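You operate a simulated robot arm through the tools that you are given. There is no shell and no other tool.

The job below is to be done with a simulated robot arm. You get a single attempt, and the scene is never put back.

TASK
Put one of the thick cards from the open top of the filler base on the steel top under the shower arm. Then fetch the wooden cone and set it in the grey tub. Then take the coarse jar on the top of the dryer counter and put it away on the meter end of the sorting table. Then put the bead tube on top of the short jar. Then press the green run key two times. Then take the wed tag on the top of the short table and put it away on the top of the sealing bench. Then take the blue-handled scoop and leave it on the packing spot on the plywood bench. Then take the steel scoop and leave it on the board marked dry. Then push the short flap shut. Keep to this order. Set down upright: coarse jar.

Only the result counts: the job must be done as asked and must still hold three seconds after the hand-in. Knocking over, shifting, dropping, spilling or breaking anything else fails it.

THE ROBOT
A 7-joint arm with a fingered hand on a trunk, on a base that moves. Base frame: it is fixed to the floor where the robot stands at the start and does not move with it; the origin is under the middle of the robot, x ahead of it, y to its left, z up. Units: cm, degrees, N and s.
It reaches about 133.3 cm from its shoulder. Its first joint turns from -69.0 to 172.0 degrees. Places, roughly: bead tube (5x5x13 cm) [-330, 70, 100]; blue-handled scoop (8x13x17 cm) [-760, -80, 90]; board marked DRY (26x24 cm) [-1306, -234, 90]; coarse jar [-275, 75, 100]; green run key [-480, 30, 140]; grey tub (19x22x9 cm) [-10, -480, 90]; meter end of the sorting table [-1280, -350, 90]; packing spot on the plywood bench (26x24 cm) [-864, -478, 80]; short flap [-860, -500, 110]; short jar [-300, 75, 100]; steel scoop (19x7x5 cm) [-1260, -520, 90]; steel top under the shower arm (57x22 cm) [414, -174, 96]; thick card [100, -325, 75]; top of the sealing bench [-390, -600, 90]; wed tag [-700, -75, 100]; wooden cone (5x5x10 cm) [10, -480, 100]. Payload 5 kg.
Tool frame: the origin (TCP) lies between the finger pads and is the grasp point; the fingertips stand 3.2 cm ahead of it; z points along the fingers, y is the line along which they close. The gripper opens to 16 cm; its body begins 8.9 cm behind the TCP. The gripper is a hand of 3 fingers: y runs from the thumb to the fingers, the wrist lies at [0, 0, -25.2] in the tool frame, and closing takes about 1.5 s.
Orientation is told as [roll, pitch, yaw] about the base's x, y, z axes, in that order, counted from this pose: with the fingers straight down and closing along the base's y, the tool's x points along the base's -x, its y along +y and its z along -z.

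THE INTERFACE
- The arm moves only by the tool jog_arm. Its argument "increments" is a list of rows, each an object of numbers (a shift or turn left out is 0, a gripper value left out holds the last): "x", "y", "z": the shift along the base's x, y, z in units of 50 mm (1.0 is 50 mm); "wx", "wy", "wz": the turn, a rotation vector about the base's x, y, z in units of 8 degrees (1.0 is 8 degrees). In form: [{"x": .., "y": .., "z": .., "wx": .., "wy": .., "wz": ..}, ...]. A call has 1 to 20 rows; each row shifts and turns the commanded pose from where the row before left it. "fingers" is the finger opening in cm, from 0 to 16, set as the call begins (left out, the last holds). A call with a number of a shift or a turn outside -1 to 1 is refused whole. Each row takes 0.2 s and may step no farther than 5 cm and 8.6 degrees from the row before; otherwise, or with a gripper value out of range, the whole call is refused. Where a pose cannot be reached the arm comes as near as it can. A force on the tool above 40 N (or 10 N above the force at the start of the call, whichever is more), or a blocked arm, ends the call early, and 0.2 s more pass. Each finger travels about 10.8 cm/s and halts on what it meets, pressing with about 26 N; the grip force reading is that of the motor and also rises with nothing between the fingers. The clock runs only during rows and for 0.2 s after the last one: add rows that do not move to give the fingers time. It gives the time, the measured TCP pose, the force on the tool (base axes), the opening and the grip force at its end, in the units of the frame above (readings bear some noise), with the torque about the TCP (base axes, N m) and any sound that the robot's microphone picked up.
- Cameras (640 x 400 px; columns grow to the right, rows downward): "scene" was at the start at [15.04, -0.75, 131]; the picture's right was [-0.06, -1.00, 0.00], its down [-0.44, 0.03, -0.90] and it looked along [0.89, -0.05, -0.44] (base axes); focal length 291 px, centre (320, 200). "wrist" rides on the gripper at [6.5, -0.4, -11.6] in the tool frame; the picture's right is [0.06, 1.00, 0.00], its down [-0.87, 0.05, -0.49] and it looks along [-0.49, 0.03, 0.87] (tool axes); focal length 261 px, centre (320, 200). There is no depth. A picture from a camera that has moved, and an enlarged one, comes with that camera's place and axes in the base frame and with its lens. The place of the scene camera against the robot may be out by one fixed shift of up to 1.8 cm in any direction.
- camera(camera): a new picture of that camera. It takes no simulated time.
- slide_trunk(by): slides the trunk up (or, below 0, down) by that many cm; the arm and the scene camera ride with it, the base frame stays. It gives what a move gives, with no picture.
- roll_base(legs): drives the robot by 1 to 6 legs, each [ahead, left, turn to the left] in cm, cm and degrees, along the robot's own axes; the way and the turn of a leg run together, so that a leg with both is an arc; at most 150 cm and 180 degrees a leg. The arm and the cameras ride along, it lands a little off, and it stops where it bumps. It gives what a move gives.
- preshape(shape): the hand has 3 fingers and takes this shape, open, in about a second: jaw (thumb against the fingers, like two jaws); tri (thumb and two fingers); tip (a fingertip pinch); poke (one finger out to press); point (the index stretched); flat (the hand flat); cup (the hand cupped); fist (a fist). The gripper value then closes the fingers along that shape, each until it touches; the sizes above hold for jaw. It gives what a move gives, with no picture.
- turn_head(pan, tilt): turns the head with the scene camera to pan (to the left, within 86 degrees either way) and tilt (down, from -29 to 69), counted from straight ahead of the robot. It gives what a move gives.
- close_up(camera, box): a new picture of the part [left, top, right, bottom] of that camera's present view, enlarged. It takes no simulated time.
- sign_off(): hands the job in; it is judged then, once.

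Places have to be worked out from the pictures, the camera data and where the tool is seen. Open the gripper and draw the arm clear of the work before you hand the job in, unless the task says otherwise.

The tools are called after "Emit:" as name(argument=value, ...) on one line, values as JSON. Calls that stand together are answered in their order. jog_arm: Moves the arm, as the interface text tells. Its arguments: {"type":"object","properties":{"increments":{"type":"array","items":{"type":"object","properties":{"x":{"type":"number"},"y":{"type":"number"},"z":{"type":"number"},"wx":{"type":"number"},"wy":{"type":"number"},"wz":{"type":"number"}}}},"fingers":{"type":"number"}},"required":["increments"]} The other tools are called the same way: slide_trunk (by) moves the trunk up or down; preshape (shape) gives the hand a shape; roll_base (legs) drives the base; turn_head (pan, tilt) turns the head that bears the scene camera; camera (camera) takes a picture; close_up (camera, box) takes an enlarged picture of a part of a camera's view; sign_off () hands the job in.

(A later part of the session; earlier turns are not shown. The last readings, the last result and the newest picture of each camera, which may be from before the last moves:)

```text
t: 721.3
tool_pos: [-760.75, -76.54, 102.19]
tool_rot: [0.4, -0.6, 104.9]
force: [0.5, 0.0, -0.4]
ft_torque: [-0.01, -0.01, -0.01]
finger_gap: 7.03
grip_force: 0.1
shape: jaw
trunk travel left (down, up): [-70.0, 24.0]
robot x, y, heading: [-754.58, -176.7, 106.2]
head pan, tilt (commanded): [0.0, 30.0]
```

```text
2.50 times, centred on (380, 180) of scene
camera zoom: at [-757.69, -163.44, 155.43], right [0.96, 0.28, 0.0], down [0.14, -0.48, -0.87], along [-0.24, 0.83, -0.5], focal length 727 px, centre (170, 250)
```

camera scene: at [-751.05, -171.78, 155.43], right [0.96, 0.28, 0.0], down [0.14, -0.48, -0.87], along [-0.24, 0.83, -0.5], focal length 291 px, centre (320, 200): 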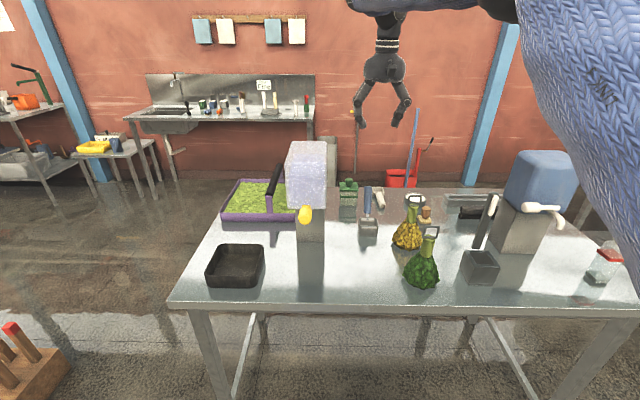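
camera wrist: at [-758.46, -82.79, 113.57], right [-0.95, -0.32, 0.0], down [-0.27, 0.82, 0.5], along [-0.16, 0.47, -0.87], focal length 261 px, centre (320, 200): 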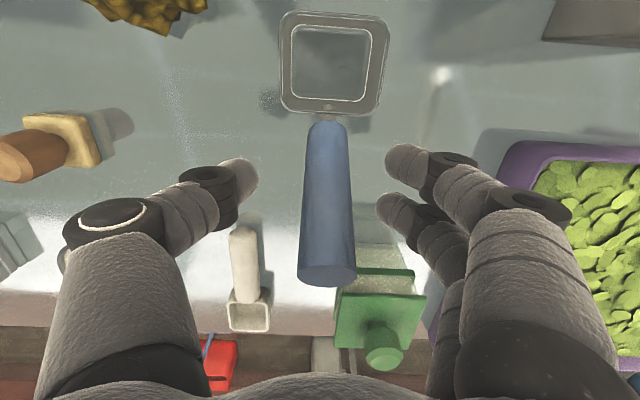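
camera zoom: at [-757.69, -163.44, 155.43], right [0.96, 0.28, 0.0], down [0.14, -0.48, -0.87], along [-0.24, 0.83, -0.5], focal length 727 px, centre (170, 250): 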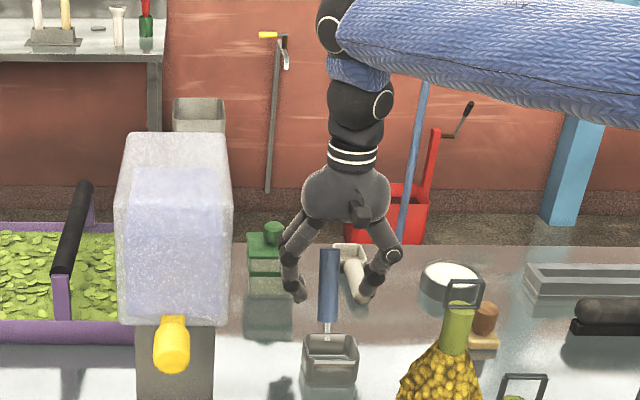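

Emit:
jog_arm(increments=[{}, {}, {}, {}, {}, {}, {}], fingers=0)

Emit:
camera(camera="wrist")

Emit:
jog_arm(increments=[{"z": 0.2}, {"z": 0.3}, {"z": 0.4}, {}])

Emit:
camera(camera="wrist")

Emit:
close_up(camera="scene", box=[310, 100, 450, 260])

```text
t: 722.9
tool_pos: [-760.74, -76.35, 102.17]
tool_rot: [0.4, -0.6, 105.1]
force: [0.6, -0.2, -0.5]
ft_torque: [-0.09, 0.05, 0.0]
finger_gap: 1.73
grip_force: 26.3
shape: jaw
trunk travel left (down, up): [-70.0, 24.0]
robot x, y, heading: [-754.68, -176.68, 106.5]
head pan, tilt (commanded): [0.0, 30.0]
```

```text
taken
camera wrist: at [-758.46, -82.75, 113.54], right [-0.95, -0.32, 0.0], down [-0.27, 0.82, 0.5], along [-0.16, 0.47, -0.87], focal length 261 px, centre (320, 200)
```

wrist: 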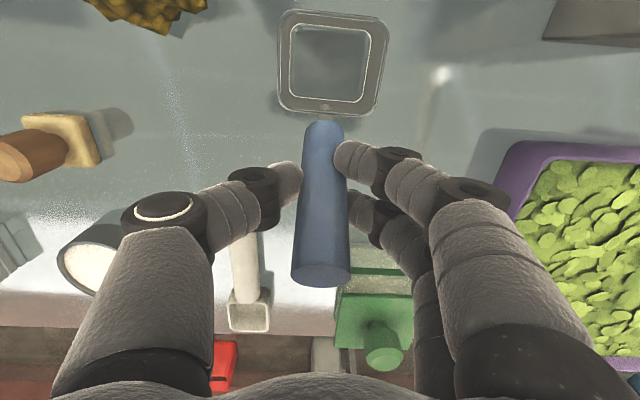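

```text
t: 723.9
tool_pos: [-760.71, -76.4, 106.57]
tool_rot: [0.4, -0.7, 105.0]
force: [-0.5, -1.2, -1.6]
ft_torque: [0.04, 0.03, -0.02]
finger_gap: 1.66
grip_force: 26.8
shape: jaw
trunk travel left (down, up): [-70.0, 24.0]
robot x, y, heading: [-754.51, -176.94, 106.4]
head pan, tilt (commanded): [0.0, 30.0]
```

```text
taken
camera wrist: at [-758.41, -82.66, 117.98], right [-0.95, -0.32, 0.01], down [-0.27, 0.82, 0.5], along [-0.16, 0.47, -0.87], focal length 261 px, centre (320, 200)
```

wrist: 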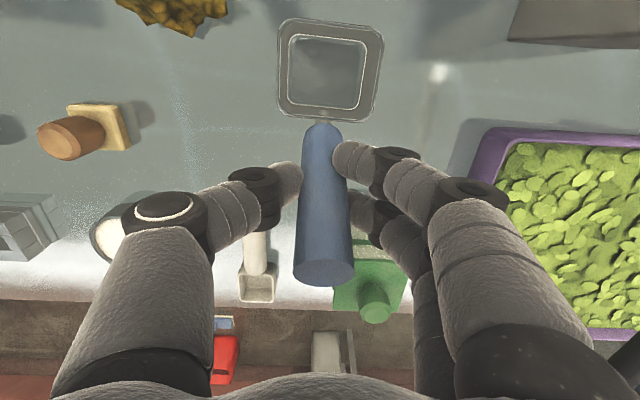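

```text
2.50 times, centred on (380, 180) of scene
camera zoom: at [-757.66, -163.29, 155.41], right [0.96, 0.28, 0.0], down [0.14, -0.48, -0.87], along [-0.24, 0.83, -0.5], focal length 727 px, centre (170, 250)
```

zoom: 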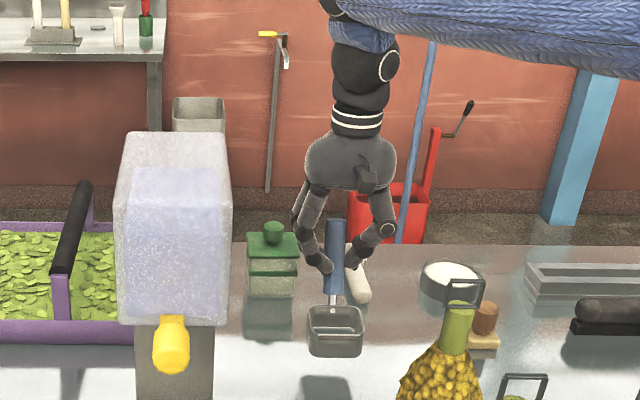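

It is held firmly. I lift it clear of everything and back into the aisle.

Emit:
jog_arm(increments=[{"z": 0.8}, {"z": 0.9}, {"z": 0.9}, {"z": 0.9}, {"z": 0.9}, {"x": 0.2, "y": -0.8}, {"x": 0.2, "y": -0.8}, {"x": 0.2, "y": -0.8}, {"x": 0.2, "y": -0.8}, {"x": 0.2, "y": -0.8}, {}])

Emit:
camera(camera="wrist")

Emit:
camera(camera="scene")

```text
t: 726.3
tool_pos: [-755.7, -96.3, 128.5]
tool_rot: [0.3, -0.6, 105.0]
force: [-0.3, 0.9, -2.2]
ft_torque: [0.01, 0.02, -0.01]
finger_gap: 1.69
grip_force: 26.4
shape: jaw
trunk travel left (down, up): [-70.0, 24.0]
robot x, y, heading: [-754.68, -176.75, 106.3]
head pan, tilt (commanded): [0.0, 30.0]
```

```text
taken
camera wrist: at [-753.55, -102.7, 140.02], right [-0.95, -0.32, 0.0], down [-0.27, 0.82, 0.5], along [-0.16, 0.47, -0.87], focal length 261 px, centre (320, 200)
```

wrist: 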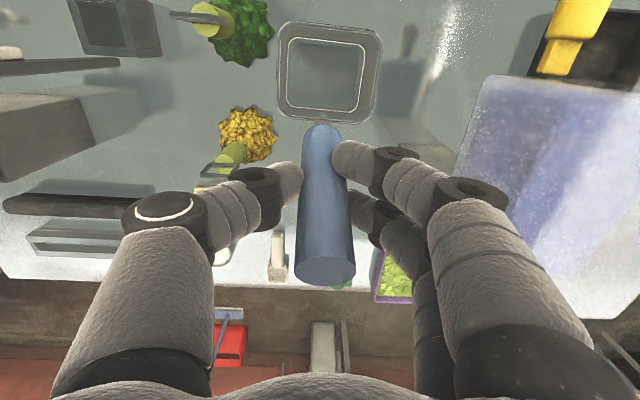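

```text
taken
camera scene: at [-757.73, -163.26, 155.41], right [0.96, 0.28, 0.0], down [0.14, -0.48, -0.87], along [-0.24, 0.83, -0.5], focal length 291 px, centre (320, 200)
```

scene: 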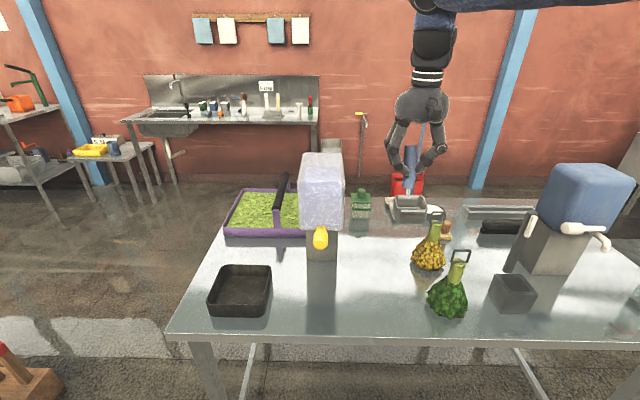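

I carry it up higher and drive to the east side of the plywood bench.

Emit:
jog_arm(increments=[{"z": 0.9}, {"z": 0.9}, {"z": 0.9}, {"x": 0.2, "y": -0.8}, {"x": 0.2, "y": -0.8}, {"x": 0.2, "y": -0.8}, {}])

Emit:
roll_base(legs=[[-45, 75, 0], [0, 0, 88.7], [0, 100, 0]])

Emit:
turn_head(pan=35, tilt=30)

Emit:
camera(camera="scene")

```text
t: 727.9
tool_pos: [-752.53, -108.42, 141.83]
tool_rot: [0.2, -0.5, 105.0]
force: [-0.3, -0.4, -1.4]
ft_torque: [-0.02, 0.0, 0.0]
finger_gap: 1.66
grip_force: 26.3
shape: jaw
trunk travel left (down, up): [-70.0, 24.0]
robot x, y, heading: [-754.72, -176.85, 106.5]
head pan, tilt (commanded): [0.0, 30.0]
```

```text
t: 741.1
tool_pos: [-855.81, -335.86, 142.01]
tool_rot: [0.2, -0.6, -166.3]
force: [0.3, 0.8, -1.8]
ft_torque: [-0.01, 0.05, 0.01]
finger_gap: 1.63
grip_force: 26.1
shape: jaw
trunk travel left (down, up): [-70.0, 24.0]
robot x, y, heading: [-787.78, -339.53, -165.0]
head pan, tilt (commanded): [0.0, 30.0]
```

```text
t: 742.2
tool_pos: [-855.74, -335.87, 141.98]
tool_rot: [0.4, -0.5, -166.3]
force: [0.2, 0.0, -2.1]
ft_torque: [-0.02, 0.05, -0.05]
finger_gap: 1.61
grip_force: 26.0
shape: jaw
trunk travel left (down, up): [-70.0, 24.0]
robot x, y, heading: [-787.63, -339.9, -165.0]
head pan, tilt (commanded): [35.0, 30.0]
```

```text
taken
camera scene: at [-797.56, -348.0, 155.42], right [-0.77, 0.64, 0.0], down [0.32, 0.38, -0.87], along [-0.56, -0.66, -0.5], focal length 291 px, centre (320, 200)
```

scene: 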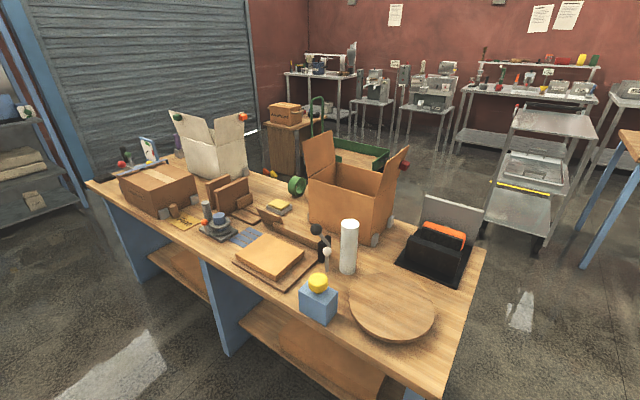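

Emit:
close_up(camera="scene", box=[90, 100, 340, 270])

Emit:
close_up(camera="scene", box=[200, 150, 320, 240])

```text
2.35 times, centred on (215, 185) of scene
camera zoom: at [-797.56, -348.0, 155.42], right [-0.77, 0.64, 0.0], down [0.32, 0.38, -0.87], along [-0.56, -0.66, -0.5], focal length 684 px, centre (567, 235)
```

zoom: 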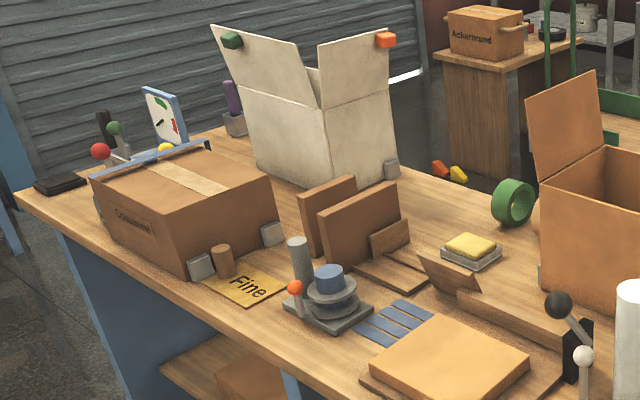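

```text
4.44 times, centred on (260, 195) of scene
camera zoom: at [-797.56, -348.0, 155.42], right [-0.77, 0.64, 0.0], down [0.32, 0.38, -0.87], along [-0.56, -0.66, -0.5], focal length 1293 px, centre (587, 222)
```

zoom: 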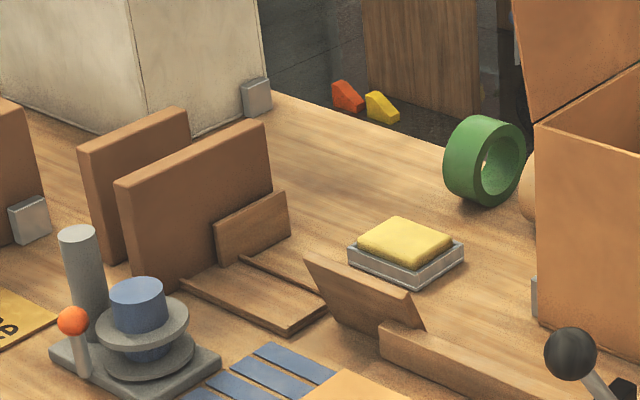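

The packing spot should be the free patch on the far side, between the cream box, dividers, sponge and green tape. I move alongside to see it squarely.

Emit:
roll_base(legs=[[0, 110, 0]])

Emit:
turn_head(pan=0, tilt=35)

Emit:
camera(camera="scene")

Emit:
close_up(camera="scene", box=[180, 90, 460, 290])

```text
t: 747.8
tool_pos: [-826.65, -442.82, 141.98]
tool_rot: [0.2, -0.6, -165.5]
force: [0.0, 0.5, -1.3]
ft_torque: [-0.01, 0.07, -0.04]
finger_gap: 1.64
grip_force: 25.9
shape: jaw
trunk travel left (down, up): [-70.0, 24.0]
robot x, y, heading: [-758.39, -445.33, -164.0]
head pan, tilt (commanded): [35.0, 30.0]
```

```text
t: 748.8
tool_pos: [-826.66, -442.83, 141.98]
tool_rot: [0.3, -0.6, -165.5]
force: [0.3, 0.3, -2.2]
ft_torque: [0.0, 0.05, -0.01]
finger_gap: 1.63
grip_force: 25.7
shape: jaw
trunk travel left (down, up): [-70.0, 24.0]
robot x, y, heading: [-758.78, -445.87, -164.1]
head pan, tilt (commanded): [0.0, 35.0]
```

```text
taken
camera scene: at [-770.96, -449.46, 154.64], right [-0.27, 0.96, 0.0], down [0.55, 0.16, -0.82], along [-0.79, -0.22, -0.57], focal length 291 px, centre (320, 200)
```

scene: 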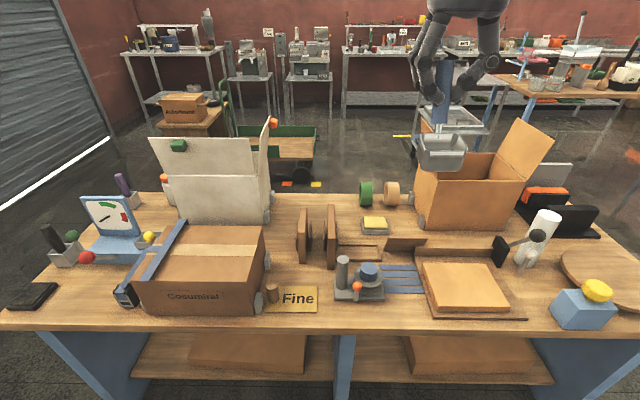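

```text
2.00 times, centred on (320, 190) of scene
camera zoom: at [-770.96, -449.46, 154.64], right [-0.27, 0.96, 0.0], down [0.55, 0.16, -0.82], along [-0.79, -0.22, -0.57], focal length 582 px, centre (320, 220)
```

zoom: 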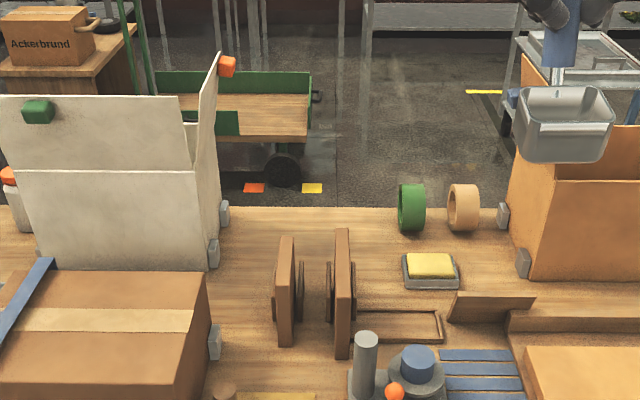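

The free patch of the packing spot lies at u≈952–971, just beyond the two divider boards. I roll 20 cm closer and turn the hand so the scoop's length runs along the bench.

Emit:
roll_base(legs=[[19, 2, -1]])

Emit:
jog_arm(increments=[{"wz": -1}, {"wz": -1}, {"wz": -1}, {"wz": -1}, {"wz": -1}, {"wz": -1}, {"wz": -1}, {"wz": -1}, {"wz": -1}, {"wz": -1}, {"wz": -1}, {"wz": -0.2}, {}])

Emit:
camera(camera="scene")

Emit:
camera(camera="wrist")

```text
t: 750.4
tool_pos: [-844.61, -448.75, 141.83]
tool_rot: [0.3, -0.5, -166.4]
force: [-0.6, -0.1, -2.3]
ft_torque: [0.01, -0.02, 0.01]
finger_gap: 1.61
grip_force: 25.9
shape: jaw
trunk travel left (down, up): [-70.0, 24.0]
robot x, y, heading: [-776.24, -452.53, -165.1]
head pan, tilt (commanded): [0.0, 35.0]
```

```text
t: 753.2
tool_pos: [-844.43, -448.78, 141.82]
tool_rot: [0.3, -0.7, 104.0]
force: [-0.6, -0.1, -2.1]
ft_torque: [0.04, 0.02, -0.04]
finger_gap: 1.64
grip_force: 26.0
shape: jaw
trunk travel left (down, up): [-70.0, 24.0]
robot x, y, heading: [-776.46, -452.76, -165.1]
head pan, tilt (commanded): [0.0, 35.0]
```

```text
taken
camera scene: at [-788.96, -456.22, 154.64], right [-0.26, 0.97, 0.0], down [0.55, 0.15, -0.82], along [-0.79, -0.21, -0.57], focal length 291 px, centre (320, 200)
```

scene: 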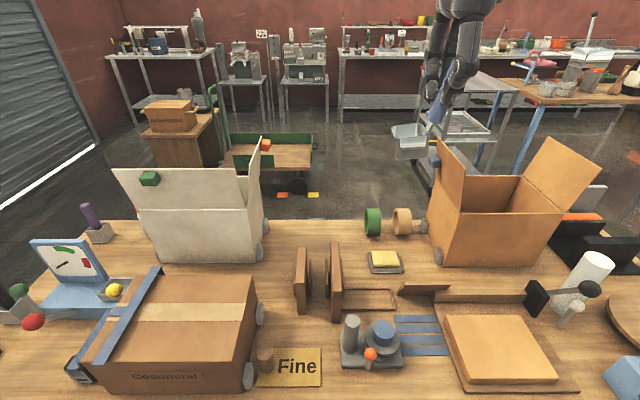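

```text
taken
camera wrist: at [-842.38, -455.1, 153.45], right [-0.95, -0.3, 0.0], down [-0.26, 0.83, 0.5], along [-0.15, 0.48, -0.87], focal length 261 px, centre (320, 200)
```

wrist: 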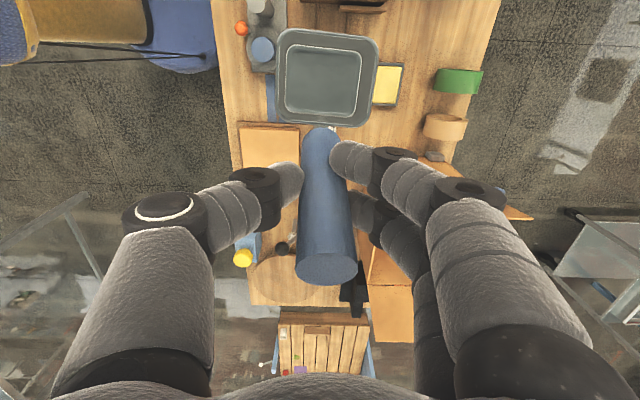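

I carry the scoop over the free patch.

Emit:
jog_arm(increments=[{"x": -0.573, "y": -0.69}, {"x": -0.573, "y": -0.69}, {"x": -0.573, "y": -0.69}, {"x": -0.573, "y": -0.69}, {"x": -0.573, "y": -0.69}, {"x": -0.573, "y": -0.69}, {"x": -0.573, "y": -0.69}, {"x": -0.573, "y": -0.69}, {}])

Emit:
camera(camera="scene")

Emit:
camera(camera="wrist")

```text
t: 755.2
tool_pos: [-865.35, -475.23, 141.22]
tool_rot: [0.5, -0.5, 104.0]
force: [-0.2, -0.9, -1.7]
ft_torque: [0.01, 0.03, -0.04]
finger_gap: 1.59
grip_force: 26.0
shape: jaw
out of reach, approached as far as the arm can: row 8
trunk travel left (down, up): [-70.0, 24.0]
robot x, y, heading: [-776.33, -452.71, -165.1]
head pan, tilt (commanded): [0.0, 35.0]
```

```text
taken
camera scene: at [-788.94, -456.2, 154.65], right [-0.26, 0.97, 0.0], down [0.55, 0.15, -0.82], along [-0.79, -0.21, -0.57], focal length 291 px, centre (320, 200)
```

scene: 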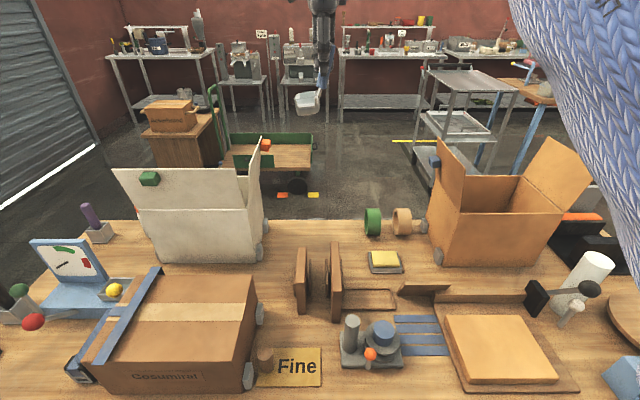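

```text
taken
camera wrist: at [-863.27, -481.59, 152.68], right [-0.95, -0.3, 0.01], down [-0.26, 0.83, 0.5], along [-0.16, 0.47, -0.87], focal length 261 px, centre (320, 200)
```

wrist: 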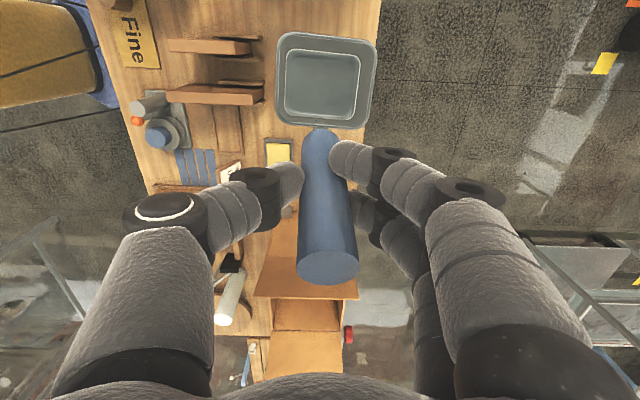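

Over the patch. I lower partway, then shift ~3.5 cm west/south so the thumb will have room between the divider boards.

Emit:
jog_arm(increments=[{"z": -0.9}, {"z": -0.9}, {"z": -0.9}, {"z": -0.8}, {"x": -0.53, "y": -0.5}, {}])

Emit:
camera(camera="scene")

Emit:
camera(camera="wrist")

```text
t: 756.6
tool_pos: [-868.06, -477.34, 123.64]
tool_rot: [0.3, -0.4, 103.9]
force: [-0.4, 0.2, -2.1]
ft_torque: [-0.04, -0.01, 0.01]
finger_gap: 1.6
grip_force: 25.9
shape: jaw
trunk travel left (down, up): [-70.0, 24.0]
robot x, y, heading: [-776.26, -452.59, -164.9]
head pan, tilt (commanded): [0.0, 35.0]
```

```text
taken
camera scene: at [-789.02, -455.86, 154.65], right [-0.26, 0.97, 0.0], down [0.55, 0.15, -0.82], along [-0.79, -0.21, -0.57], focal length 291 px, centre (320, 200)
```

scene: 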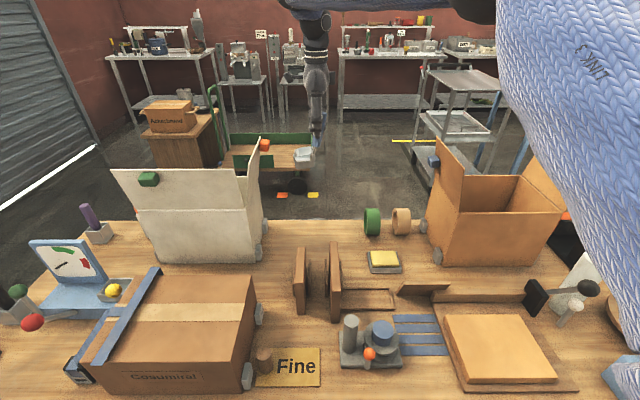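

```text
taken
camera wrist: at [-866.04, -483.71, 135.15], right [-0.95, -0.3, 0.0], down [-0.26, 0.83, 0.5], along [-0.15, 0.47, -0.87], focal length 261 px, centre (320, 200)
```

wrist: 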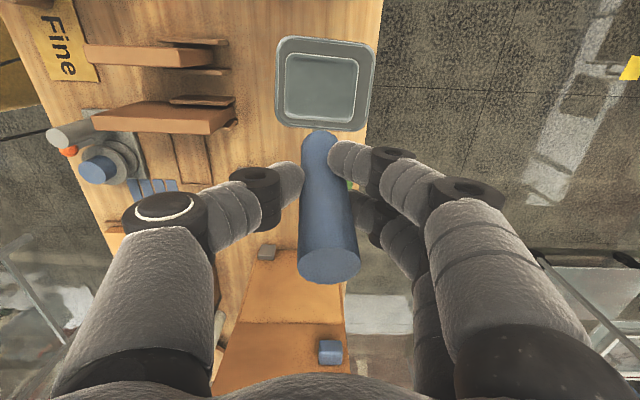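

There is enough room if I open only a little when releasing. I lower further and finish with fine steps.

Emit:
jog_arm(increments=[{"z": -0.9}, {"z": -0.9}, {"z": -0.9}, {"z": -0.9}, {"z": -0.9}, {"z": -0.5}, {}])

Emit:
close_up(camera="scene", box=[230, 100, 430, 300])

Emit:
camera(camera="wrist")

```text
t: 758.2
tool_pos: [-867.96, -477.77, 98.85]
tool_rot: [0.2, -0.6, 104.0]
force: [0.0, 0.6, -1.6]
ft_torque: [0.04, 0.04, 0.02]
finger_gap: 1.6
grip_force: 26.1
shape: jaw
trunk travel left (down, up): [-70.0, 24.0]
robot x, y, heading: [-776.32, -452.33, -165.1]
head pan, tilt (commanded): [0.0, 35.0]
```

```text
2.00 times, centred on (330, 200) of scene
camera zoom: at [-788.94, -456.26, 154.65], right [-0.26, 0.97, 0.0], down [0.55, 0.15, -0.82], along [-0.79, -0.21, -0.57], focal length 582 px, centre (300, 200)
```

zoom: 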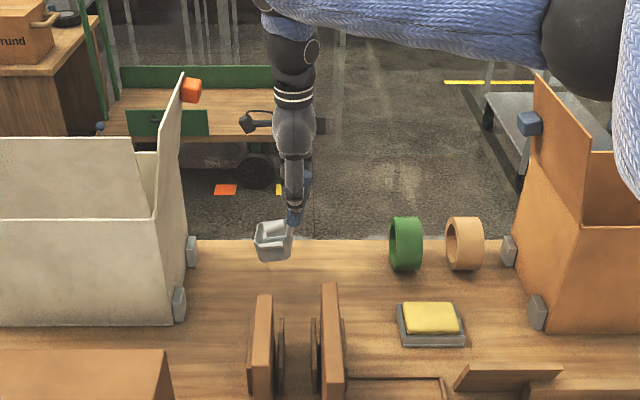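

```text
taken
camera wrist: at [-865.93, -484.09, 110.3], right [-0.95, -0.3, 0.0], down [-0.26, 0.83, 0.5], along [-0.16, 0.48, -0.87], focal length 261 px, centre (320, 200)
```

wrist: 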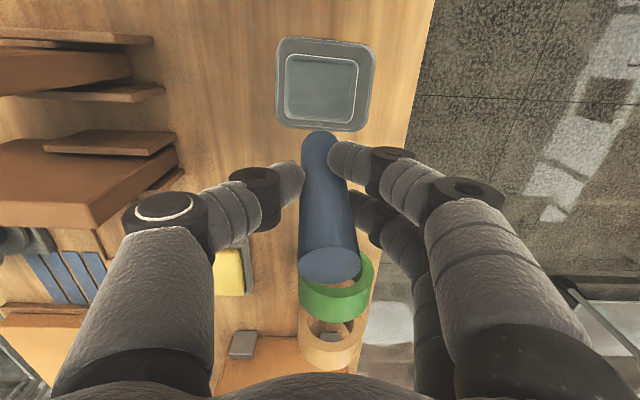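

Emit:
jog_arm(increments=[{"z": -0.3}, {"z": -0.3}, {"z": -0.2}, {}])

Emit:
jog_arm(increments=[{"z": -0.1}, {"z": -0.1}, {}])

Emit:
jog_arm(increments=[{"z": -0.1}, {}])

Emit:
close_up(camera="scene", box=[280, 150, 380, 250])

```text
t: 759.2
tool_pos: [-868.13, -477.89, 94.69]
tool_rot: [0.4, -0.6, 104.0]
force: [0.3, 0.5, -1.4]
ft_torque: [0.06, 0.01, 0.0]
finger_gap: 1.6
grip_force: 25.8
shape: jaw
trunk travel left (down, up): [-70.0, 24.0]
robot x, y, heading: [-776.7, -452.42, -165.2]
head pan, tilt (commanded): [0.0, 35.0]
```

```text
t: 760.0
tool_pos: [-868.29, -477.79, 93.63]
tool_rot: [0.3, -0.6, 104.0]
force: [1.5, 0.7, 1.3]
ft_torque: [-0.05, 0.05, -0.04]
finger_gap: 1.61
grip_force: 26.2
shape: jaw
trunk travel left (down, up): [-70.0, 24.0]
robot x, y, heading: [-776.28, -452.38, -165.0]
head pan, tilt (commanded): [0.0, 35.0]
```

```text
t: 760.6
tool_pos: [-868.09, -477.77, 93.34]
tool_rot: [0.3, -0.6, 104.0]
force: [0.3, 3.1, 7.2]
ft_torque: [-0.27, 0.12, -0.02]
finger_gap: 1.67
grip_force: 26.3
shape: jaw
trunk travel left (down, up): [-70.0, 24.0]
robot x, y, heading: [-776.2, -452.42, -165.2]
head pan, tilt (commanded): [0.0, 35.0]
```

```text
4.00 times, centred on (330, 200) of scene
camera zoom: at [-788.88, -456.2, 154.66], right [-0.26, 0.97, 0.0], down [0.55, 0.15, -0.82], along [-0.79, -0.21, -0.57], focal length 1164 px, centre (280, 200)
```

zoom: 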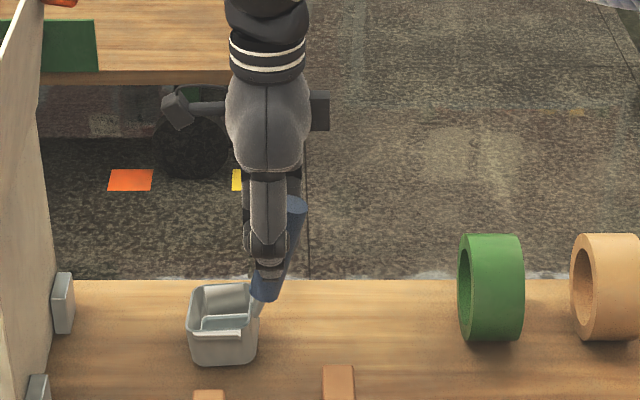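

The pan rests level on the bench. I release with a small opening.

Emit:
jog_arm(increments=[{}, {}, {}], fingers=3.2)

Emit:
jog_arm(increments=[{}, {}, {}], fingers=5.5)

Emit:
close_up(camera="scene", box=[280, 150, 380, 250])

Emit:
camera(camera="wrist")

```text
t: 761.4
tool_pos: [-868.18, -477.75, 93.13]
tool_rot: [0.2, -0.6, 104.0]
force: [-0.5, 1.4, 1.0]
ft_torque: [0.01, 0.03, 0.04]
finger_gap: 3.19
grip_force: 0.1
shape: jaw
trunk travel left (down, up): [-70.0, 24.0]
robot x, y, heading: [-776.57, -452.49, -165.3]
head pan, tilt (commanded): [0.0, 35.0]
```

```text
t: 762.2
tool_pos: [-868.1, -477.77, 93.11]
tool_rot: [0.3, -0.6, 104.0]
force: [0.1, -0.3, 0.1]
ft_torque: [0.0, -0.04, -0.02]
finger_gap: 5.47
grip_force: 0.1
shape: jaw
trunk travel left (down, up): [-70.0, 24.0]
robot x, y, heading: [-776.55, -452.26, -164.9]
head pan, tilt (commanded): [0.0, 35.0]
```

```text
4.00 times, centred on (330, 200) of scene
camera zoom: at [-788.96, -456.24, 154.64], right [-0.26, 0.97, 0.0], down [0.55, 0.15, -0.82], along [-0.79, -0.21, -0.57], focal length 1164 px, centre (280, 200)
```

zoom: 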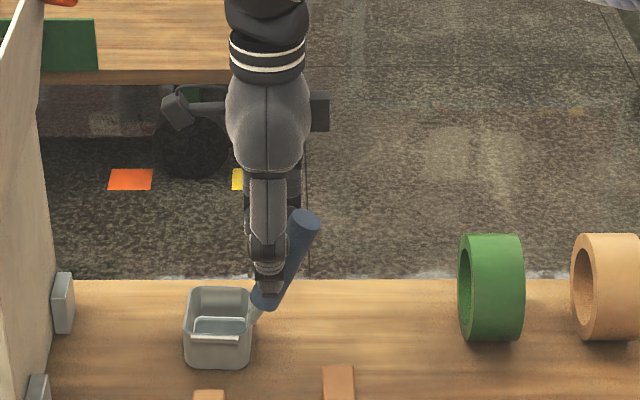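

```text
taken
camera wrist: at [-865.99, -484.12, 104.61], right [-0.95, -0.3, 0.0], down [-0.26, 0.83, 0.5], along [-0.15, 0.48, -0.87], focal length 261 px, centre (320, 200)
```

wrist: 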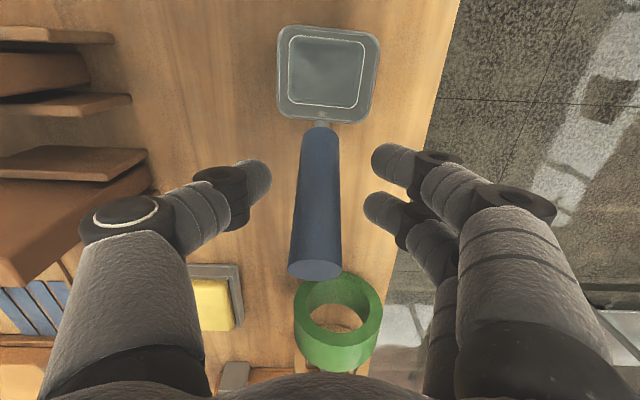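

The scoop stands by itself within the spot. I lift the hand straight up and away.

Emit:
jog_arm(increments=[{"z": 0.4}, {"z": 0.7}, {"z": 0.9}, {"z": 0.9}, {"z": 0.9}, {"z": 0.9}, {"z": 0.9}, {"z": 0.9}, {"z": 0.9}, {"x": 0.8, "y": 0.3}, {"x": 0.8, "y": 0.3}, {"x": 0.8, "y": 0.3}, {"x": 0.8, "y": 0.3}, {"x": 0.8, "y": 0.3}, {}])

Emit:
camera(camera="scene")

Emit:
close_up(camera="scene", box=[100, 110, 380, 310])

```text
t: 765.4
tool_pos: [-848.38, -470.22, 130.29]
tool_rot: [0.2, -0.6, 104.0]
force: [-0.2, -0.4, -0.2]
ft_torque: [0.01, -0.02, -0.02]
finger_gap: 5.49
grip_force: 0.0
shape: jaw
trunk travel left (down, up): [-70.0, 24.0]
robot x, y, heading: [-776.41, -452.32, -165.1]
head pan, tilt (commanded): [0.0, 35.0]
```

```text
taken
camera scene: at [-789.07, -456.29, 154.63], right [-0.26, 0.97, 0.0], down [0.56, 0.15, -0.82], along [-0.79, -0.21, -0.57], focal length 291 px, centre (320, 200)
```

scene: 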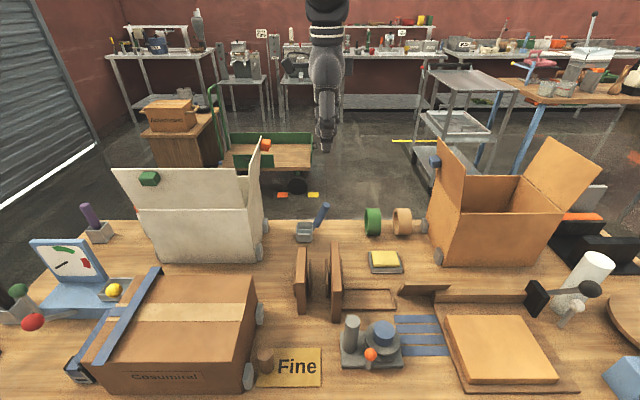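

```text
2.00 times, centred on (240, 210) of scene
camera zoom: at [-789.07, -456.29, 154.63], right [-0.26, 0.97, 0.0], down [0.56, 0.15, -0.82], along [-0.79, -0.21, -0.57], focal length 582 px, centre (480, 180)
```

zoom: 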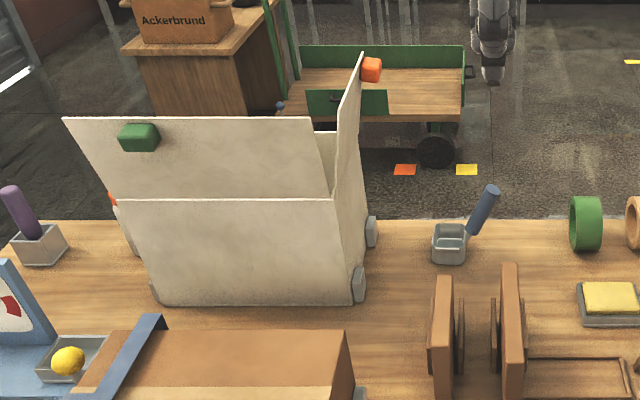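

The blue-handled scoop is in place. Next the steel scoop at the far left table: I raise the arm and drive round the bench again.

Emit:
jog_arm(increments=[{"z": 0.9}, {"z": 0.9}, {"x": 0.8, "y": 0.22}, {"x": 0.8, "y": 0.22}, {}], fingers=8)

Emit:
roll_base(legs=[[-22, 0, 0], [0, -85, 0], [0, -76, 0], [100, 0, 0], [93, 0, 0]])

```text
t: 766.6
tool_pos: [-840.08, -468.06, 139.22]
tool_rot: [0.2, -0.6, 104.1]
force: [-0.6, -0.9, -0.4]
ft_torque: [0.01, -0.03, -0.03]
finger_gap: 7.97
grip_force: 0.1
shape: jaw
trunk travel left (down, up): [-70.0, 24.0]
robot x, y, heading: [-776.26, -452.49, -165.0]
head pan, tilt (commanded): [0.0, 35.0]
```

```text
t: 785.2
tool_pos: [-1043.08, -350.31, 139.19]
tool_rot: [0.3, -0.7, 103.2]
force: [0.7, 0.4, -0.2]
ft_torque: [0.0, 0.0, 0.0]
finger_gap: 7.97
grip_force: 0.0
shape: jaw
trunk travel left (down, up): [-70.0, 24.0]
robot x, y, heading: [-979.43, -336.12, -165.8]
head pan, tilt (commanded): [0.0, 35.0]
```

Emit:
roll_base(legs=[[8, 120, 0.8], [100, 0, 0], [90, 0, 0]])

Emit:
turn_head(pan=0, tilt=35)

Emit:
camera(camera="scene")

```text
t: 800.3
tool_pos: [-1201.42, -521.86, 139.36]
tool_rot: [0.3, -0.6, 105.1]
force: [0.8, 0.5, 0.2]
ft_torque: [0.04, 0.01, -0.01]
finger_gap: 7.96
grip_force: 0.1
shape: jaw
trunk travel left (down, up): [-70.0, 24.0]
robot x, y, heading: [-1138.19, -504.86, -163.9]
head pan, tilt (commanded): [0.0, 35.0]
```

```text
t: 800.9
tool_pos: [-1201.4, -521.81, 139.27]
tool_rot: [0.3, -0.6, 105.3]
force: [0.3, 0.1, 0.1]
ft_torque: [-0.03, 0.02, 0.0]
finger_gap: 7.95
grip_force: 0.1
shape: jaw
trunk travel left (down, up): [-70.0, 24.0]
robot x, y, heading: [-1138.2, -505.15, -163.8]
head pan, tilt (commanded): [0.0, 35.0]
```

```text
taken
camera scene: at [-1150.6, -509.09, 154.64], right [-0.28, 0.96, 0.0], down [0.55, 0.16, -0.82], along [-0.79, -0.23, -0.57], focal length 291 px, centre (320, 200)
```

scene: 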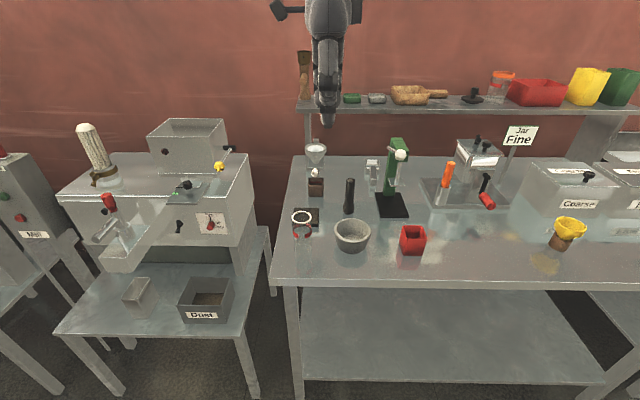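

Emit:
close_up(camera="scene", box=[280, 130, 520, 280])

Emit:
close_up(camera="scene", box=[285, 130, 425, 225])

Emit:
close_up(camera="scene", box=[300, 70, 500, 130])

Emit:
close_up(camera="scene", box=[50, 110, 270, 340])

```text
2.67 times, centred on (400, 205) of scene
camera zoom: at [-1150.6, -509.09, 154.64], right [-0.28, 0.96, 0.0], down [0.55, 0.16, -0.82], along [-0.79, -0.23, -0.57], focal length 776 px, centre (107, 187)
```

zoom: 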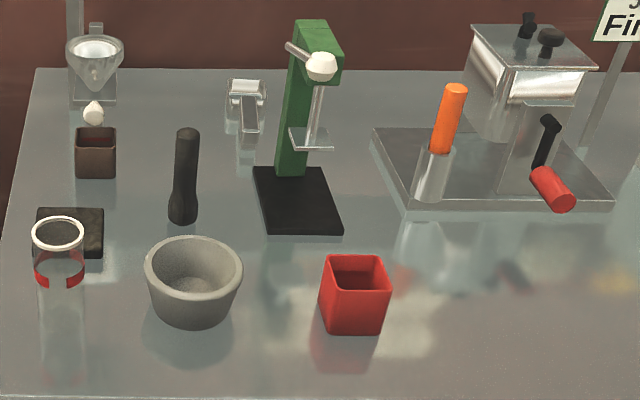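

```text
4.21 times, centred on (355, 178) of scene
camera zoom: at [-1150.6, -509.09, 154.64], right [-0.28, 0.96, 0.0], down [0.55, 0.16, -0.82], along [-0.79, -0.23, -0.57], focal length 1225 px, centre (173, 295)
```

zoom: 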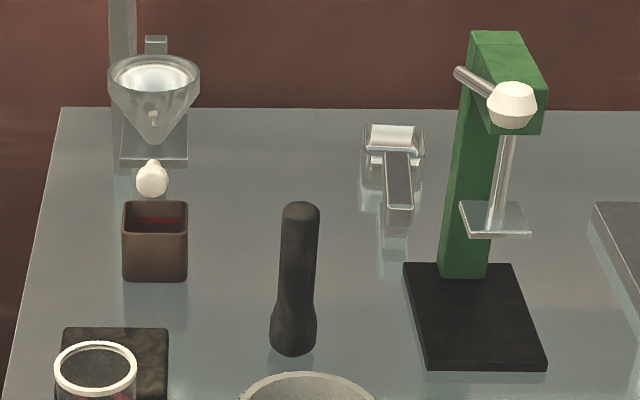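

```text
3.20 times, centred on (400, 100) of scene
camera zoom: at [-1150.6, -509.09, 154.64], right [-0.28, 0.96, 0.0], down [0.55, 0.16, -0.82], along [-0.79, -0.23, -0.57], focal length 931 px, centre (64, 520)
```

zoom: 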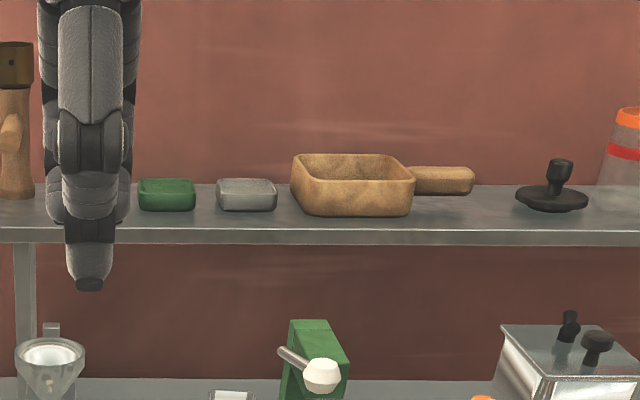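

```text
1.74 times, centred on (160, 225) of scene
camera zoom: at [-1150.6, -509.09, 154.64], right [-0.28, 0.96, 0.0], down [0.55, 0.16, -0.82], along [-0.79, -0.23, -0.57], focal length 506 px, centre (598, 156)
```

zoom: 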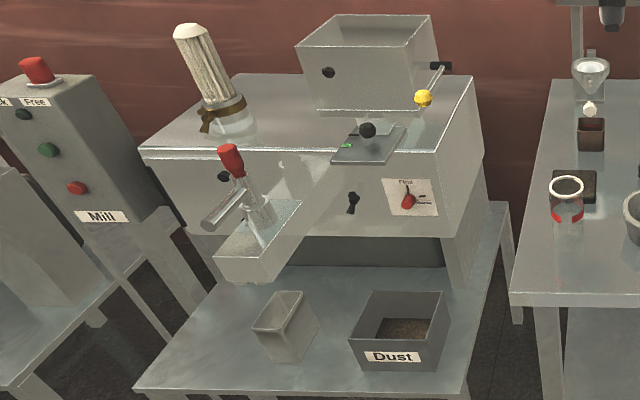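

The steel scoop is the small one behind the green press: pan to the west, handle pointing toward me, near (-1256,-517). I turn the hand to close across its handle and roll 20 cm closer.

Emit:
jog_arm(increments=[{"wz": 1}, {"wz": 1}, {"wz": 1}, {"wz": 1}, {"wz": 1}, {"wz": 1}, {"wz": 1}, {"wz": 1}, {"wz": 1}, {"wz": 1}, {"wz": 0.45}, {}])

Emit:
roll_base(legs=[[19, 0, -1]])

Emit:
jog_arm(increments=[{"y": 0.8}, {"y": 0.8}, {"x": -0.8}, {"x": -0.8}, {}], fingers=5)

Emit:
camera(camera="wrist")

Emit:
camera(camera="scene")

```text
t: 803.5
tool_pos: [-1201.41, -521.87, 139.45]
tool_rot: [0.3, -0.6, -171.3]
force: [0.0, 0.9, 0.0]
ft_torque: [-0.02, -0.02, 0.0]
finger_gap: 7.96
grip_force: 0.1
shape: jaw
trunk travel left (down, up): [-70.0, 24.0]
robot x, y, heading: [-1137.99, -505.43, -163.9]
head pan, tilt (commanded): [0.0, 35.0]
```

```text
t: 805.1
tool_pos: [-1220.18, -526.06, 139.24]
tool_rot: [0.3, -0.5, -172.3]
force: [-0.1, -0.3, -0.3]
ft_torque: [0.03, -0.05, -0.01]
finger_gap: 7.96
grip_force: 0.1
shape: jaw
trunk travel left (down, up): [-70.0, 24.0]
robot x, y, heading: [-1156.36, -510.47, -164.9]
head pan, tilt (commanded): [0.0, 35.0]
```

```text
t: 806.3
tool_pos: [-1227.96, -517.86, 139.5]
tool_rot: [0.2, -0.6, -172.3]
force: [0.8, 0.0, 0.9]
ft_torque: [0.03, 0.02, 0.0]
finger_gap: 5.03
grip_force: 0.0
shape: jaw
trunk travel left (down, up): [-70.0, 24.0]
robot x, y, heading: [-1156.44, -510.14, -164.9]
head pan, tilt (commanded): [0.0, 35.0]
```

```text
taken
camera wrist: at [-1221.44, -516.51, 150.93], right [0.2, -0.98, 0.0], down [-0.85, -0.17, 0.5], along [-0.49, -0.1, -0.87], focal length 261 px, centre (320, 200)
```

wrist: 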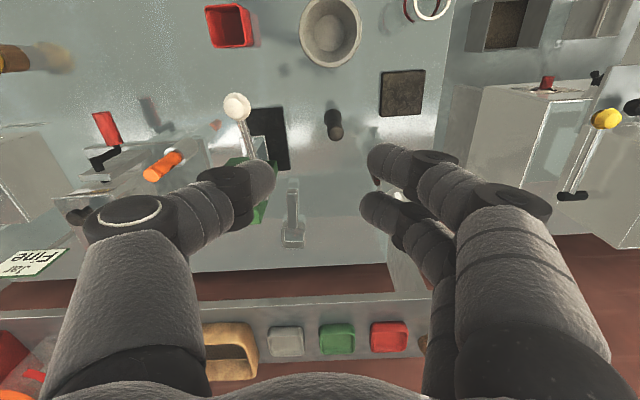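

```text
taken
camera scene: at [-1168.89, -513.97, 154.66], right [-0.26, 0.97, 0.0], down [0.55, 0.15, -0.82], along [-0.79, -0.21, -0.57], focal length 291 px, centre (320, 200)
```

scene: 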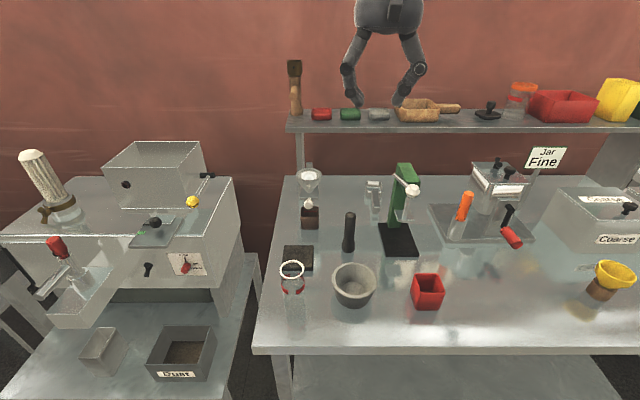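

Emit:
close_up(camera="wrist", box=[190, 80, 400, 280])

Emit:
close_up(camera="scene", box=[330, 140, 450, 270])

```text
2.00 times, centred on (295, 180) of wrist
camera zoom: at [-1221.44, -516.51, 150.93], right [0.2, -0.98, 0.0], down [-0.85, -0.17, 0.5], along [-0.49, -0.1, -0.87], focal length 521 px, centre (370, 240)
```

zoom: 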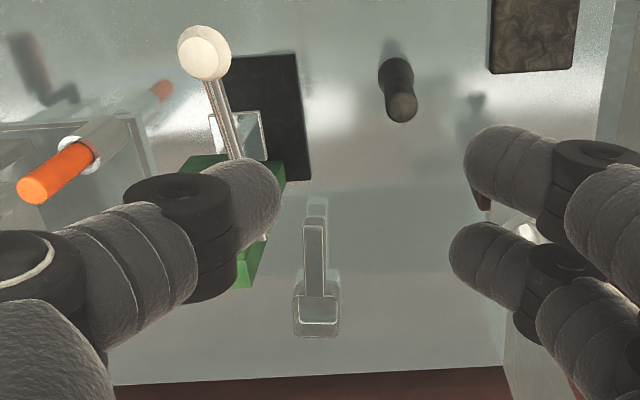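

```text
3.08 times, centred on (390, 205) of scene
camera zoom: at [-1168.89, -513.97, 154.66], right [-0.26, 0.97, 0.0], down [0.55, 0.15, -0.82], along [-0.79, -0.21, -0.57], focal length 895 px, centre (105, 185)
```

zoom: 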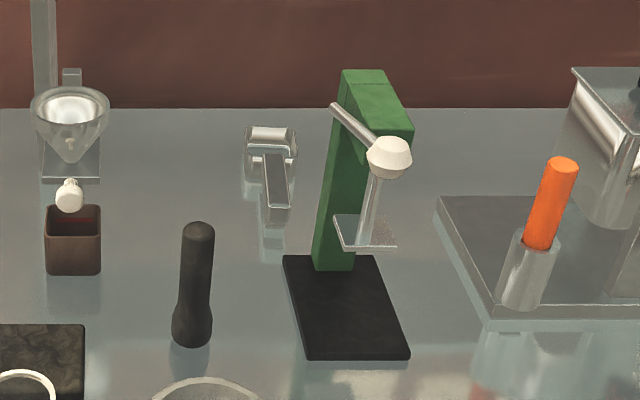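

I measured the press column (u≈1336–1341) and shelf edge (u≈1358): gripping the handle at u≈1349.5, i.e. (-1258.5,-516.8), leaves room on all sides. I move above that point.

Emit:
jog_arm(increments=[{"x": -0.85, "wz": -0.5}, {"x": -0.85}, {"x": -0.85}, {"x": -0.85}, {"x": -0.85}, {"x": -0.85}, {"x": -1.0, "y": 0.05}, {"y": 0.2}, {"z": -0.9}, {"z": -0.9}, {"z": -0.9}, {}])

Emit:
camera(camera="wrist")

Emit:
close_up(camera="scene", box=[310, 80, 470, 260])

```text
t: 808.9
tool_pos: [-1255.0, -515.99, 123.29]
tool_rot: [0.3, -0.6, -176.2]
force: [1.1, 0.4, 1.0]
ft_torque: [-0.01, 0.05, 0.01]
finger_gap: 5.04
grip_force: 0.0
shape: jaw
out of reach, approached as far as the arm can: row 6, 7, 8
trunk travel left (down, up): [-70.0, 24.0]
robot x, y, heading: [-1156.57, -510.37, -165.0]
head pan, tilt (commanded): [0.0, 35.0]
```

```text
taken
camera wrist: at [-1248.35, -515.24, 134.75], right [0.13, -0.99, 0.0], down [-0.86, -0.11, 0.5], along [-0.5, -0.07, -0.87], focal length 261 px, centre (320, 200)
```

wrist: 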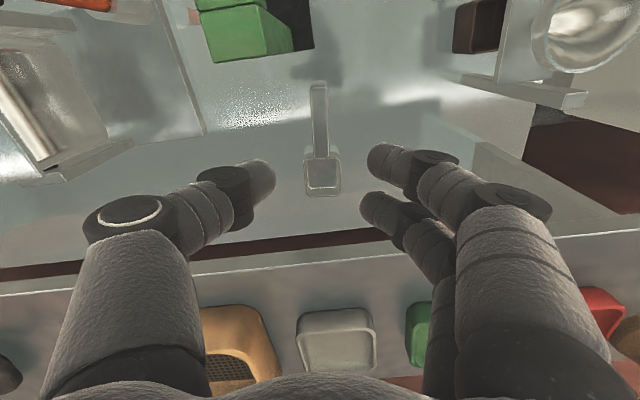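

```text
2.22 times, centred on (390, 170) of scene
camera zoom: at [-1168.89, -514.0, 154.66], right [-0.26, 0.97, 0.0], down [0.55, 0.15, -0.82], along [-0.79, -0.21, -0.57], focal length 646 px, centre (164, 267)
```

zoom: 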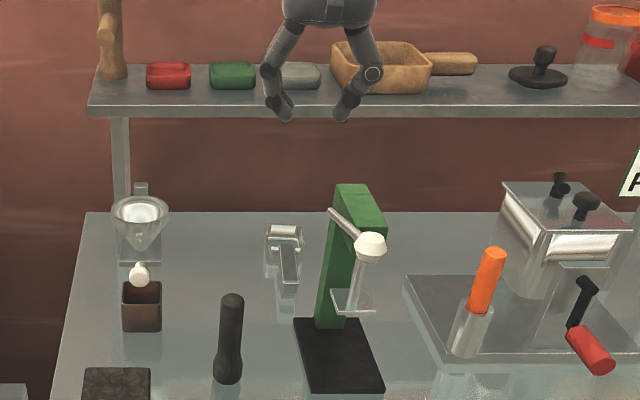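

The scoop's handle is in line. I roll 4 cm ahead, which brings the hand over the handle's middle.

Emit:
roll_base(legs=[[3.8, 0, 0]])

Emit:
jog_arm(increments=[{"z": -0.8}, {"z": -0.8}, {}])

Emit:
camera(camera="wrist")

Emit:
close_up(camera="scene", box=[310, 80, 470, 260])

```text
t: 809.8
tool_pos: [-1259.01, -517.13, 123.04]
tool_rot: [0.3, -0.5, -176.3]
force: [-1.0, 0.5, -0.9]
ft_torque: [0.02, -0.02, 0.0]
finger_gap: 5.02
grip_force: 0.1
shape: jaw
trunk travel left (down, up): [-70.0, 24.0]
robot x, y, heading: [-1160.13, -510.85, -164.8]
head pan, tilt (commanded): [0.0, 35.0]
```

```text
t: 810.6
tool_pos: [-1258.54, -517.1, 115.33]
tool_rot: [0.4, -0.6, -176.2]
force: [0.4, 0.5, 0.0]
ft_torque: [0.01, 0.03, 0.01]
finger_gap: 5.02
grip_force: 0.1
shape: jaw
trunk travel left (down, up): [-70.0, 24.0]
robot x, y, heading: [-1160.07, -510.89, -165.0]
head pan, tilt (commanded): [0.0, 35.0]
```

```text
taken
camera wrist: at [-1251.95, -516.17, 126.76], right [0.13, -0.99, 0.0], down [-0.86, -0.11, 0.5], along [-0.5, -0.07, -0.87], focal length 261 px, centre (320, 200)
```

wrist: 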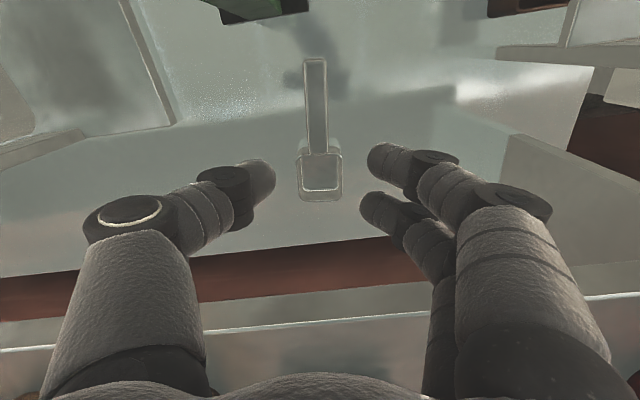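

```text
2.22 times, centred on (390, 170) of scene
camera zoom: at [-1172.46, -514.95, 154.67], right [-0.26, 0.97, 0.0], down [0.55, 0.15, -0.82], along [-0.79, -0.21, -0.57], focal length 646 px, centre (164, 267)
```

zoom: 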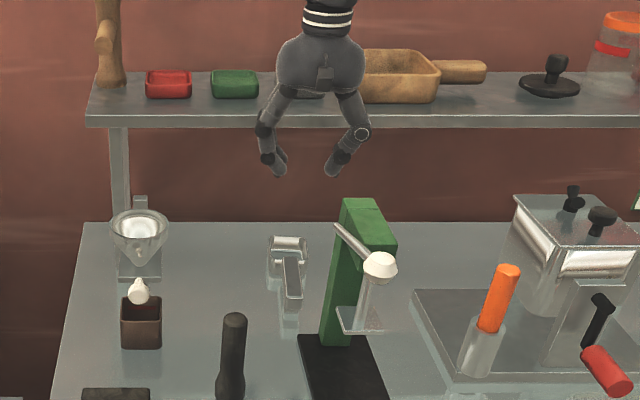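

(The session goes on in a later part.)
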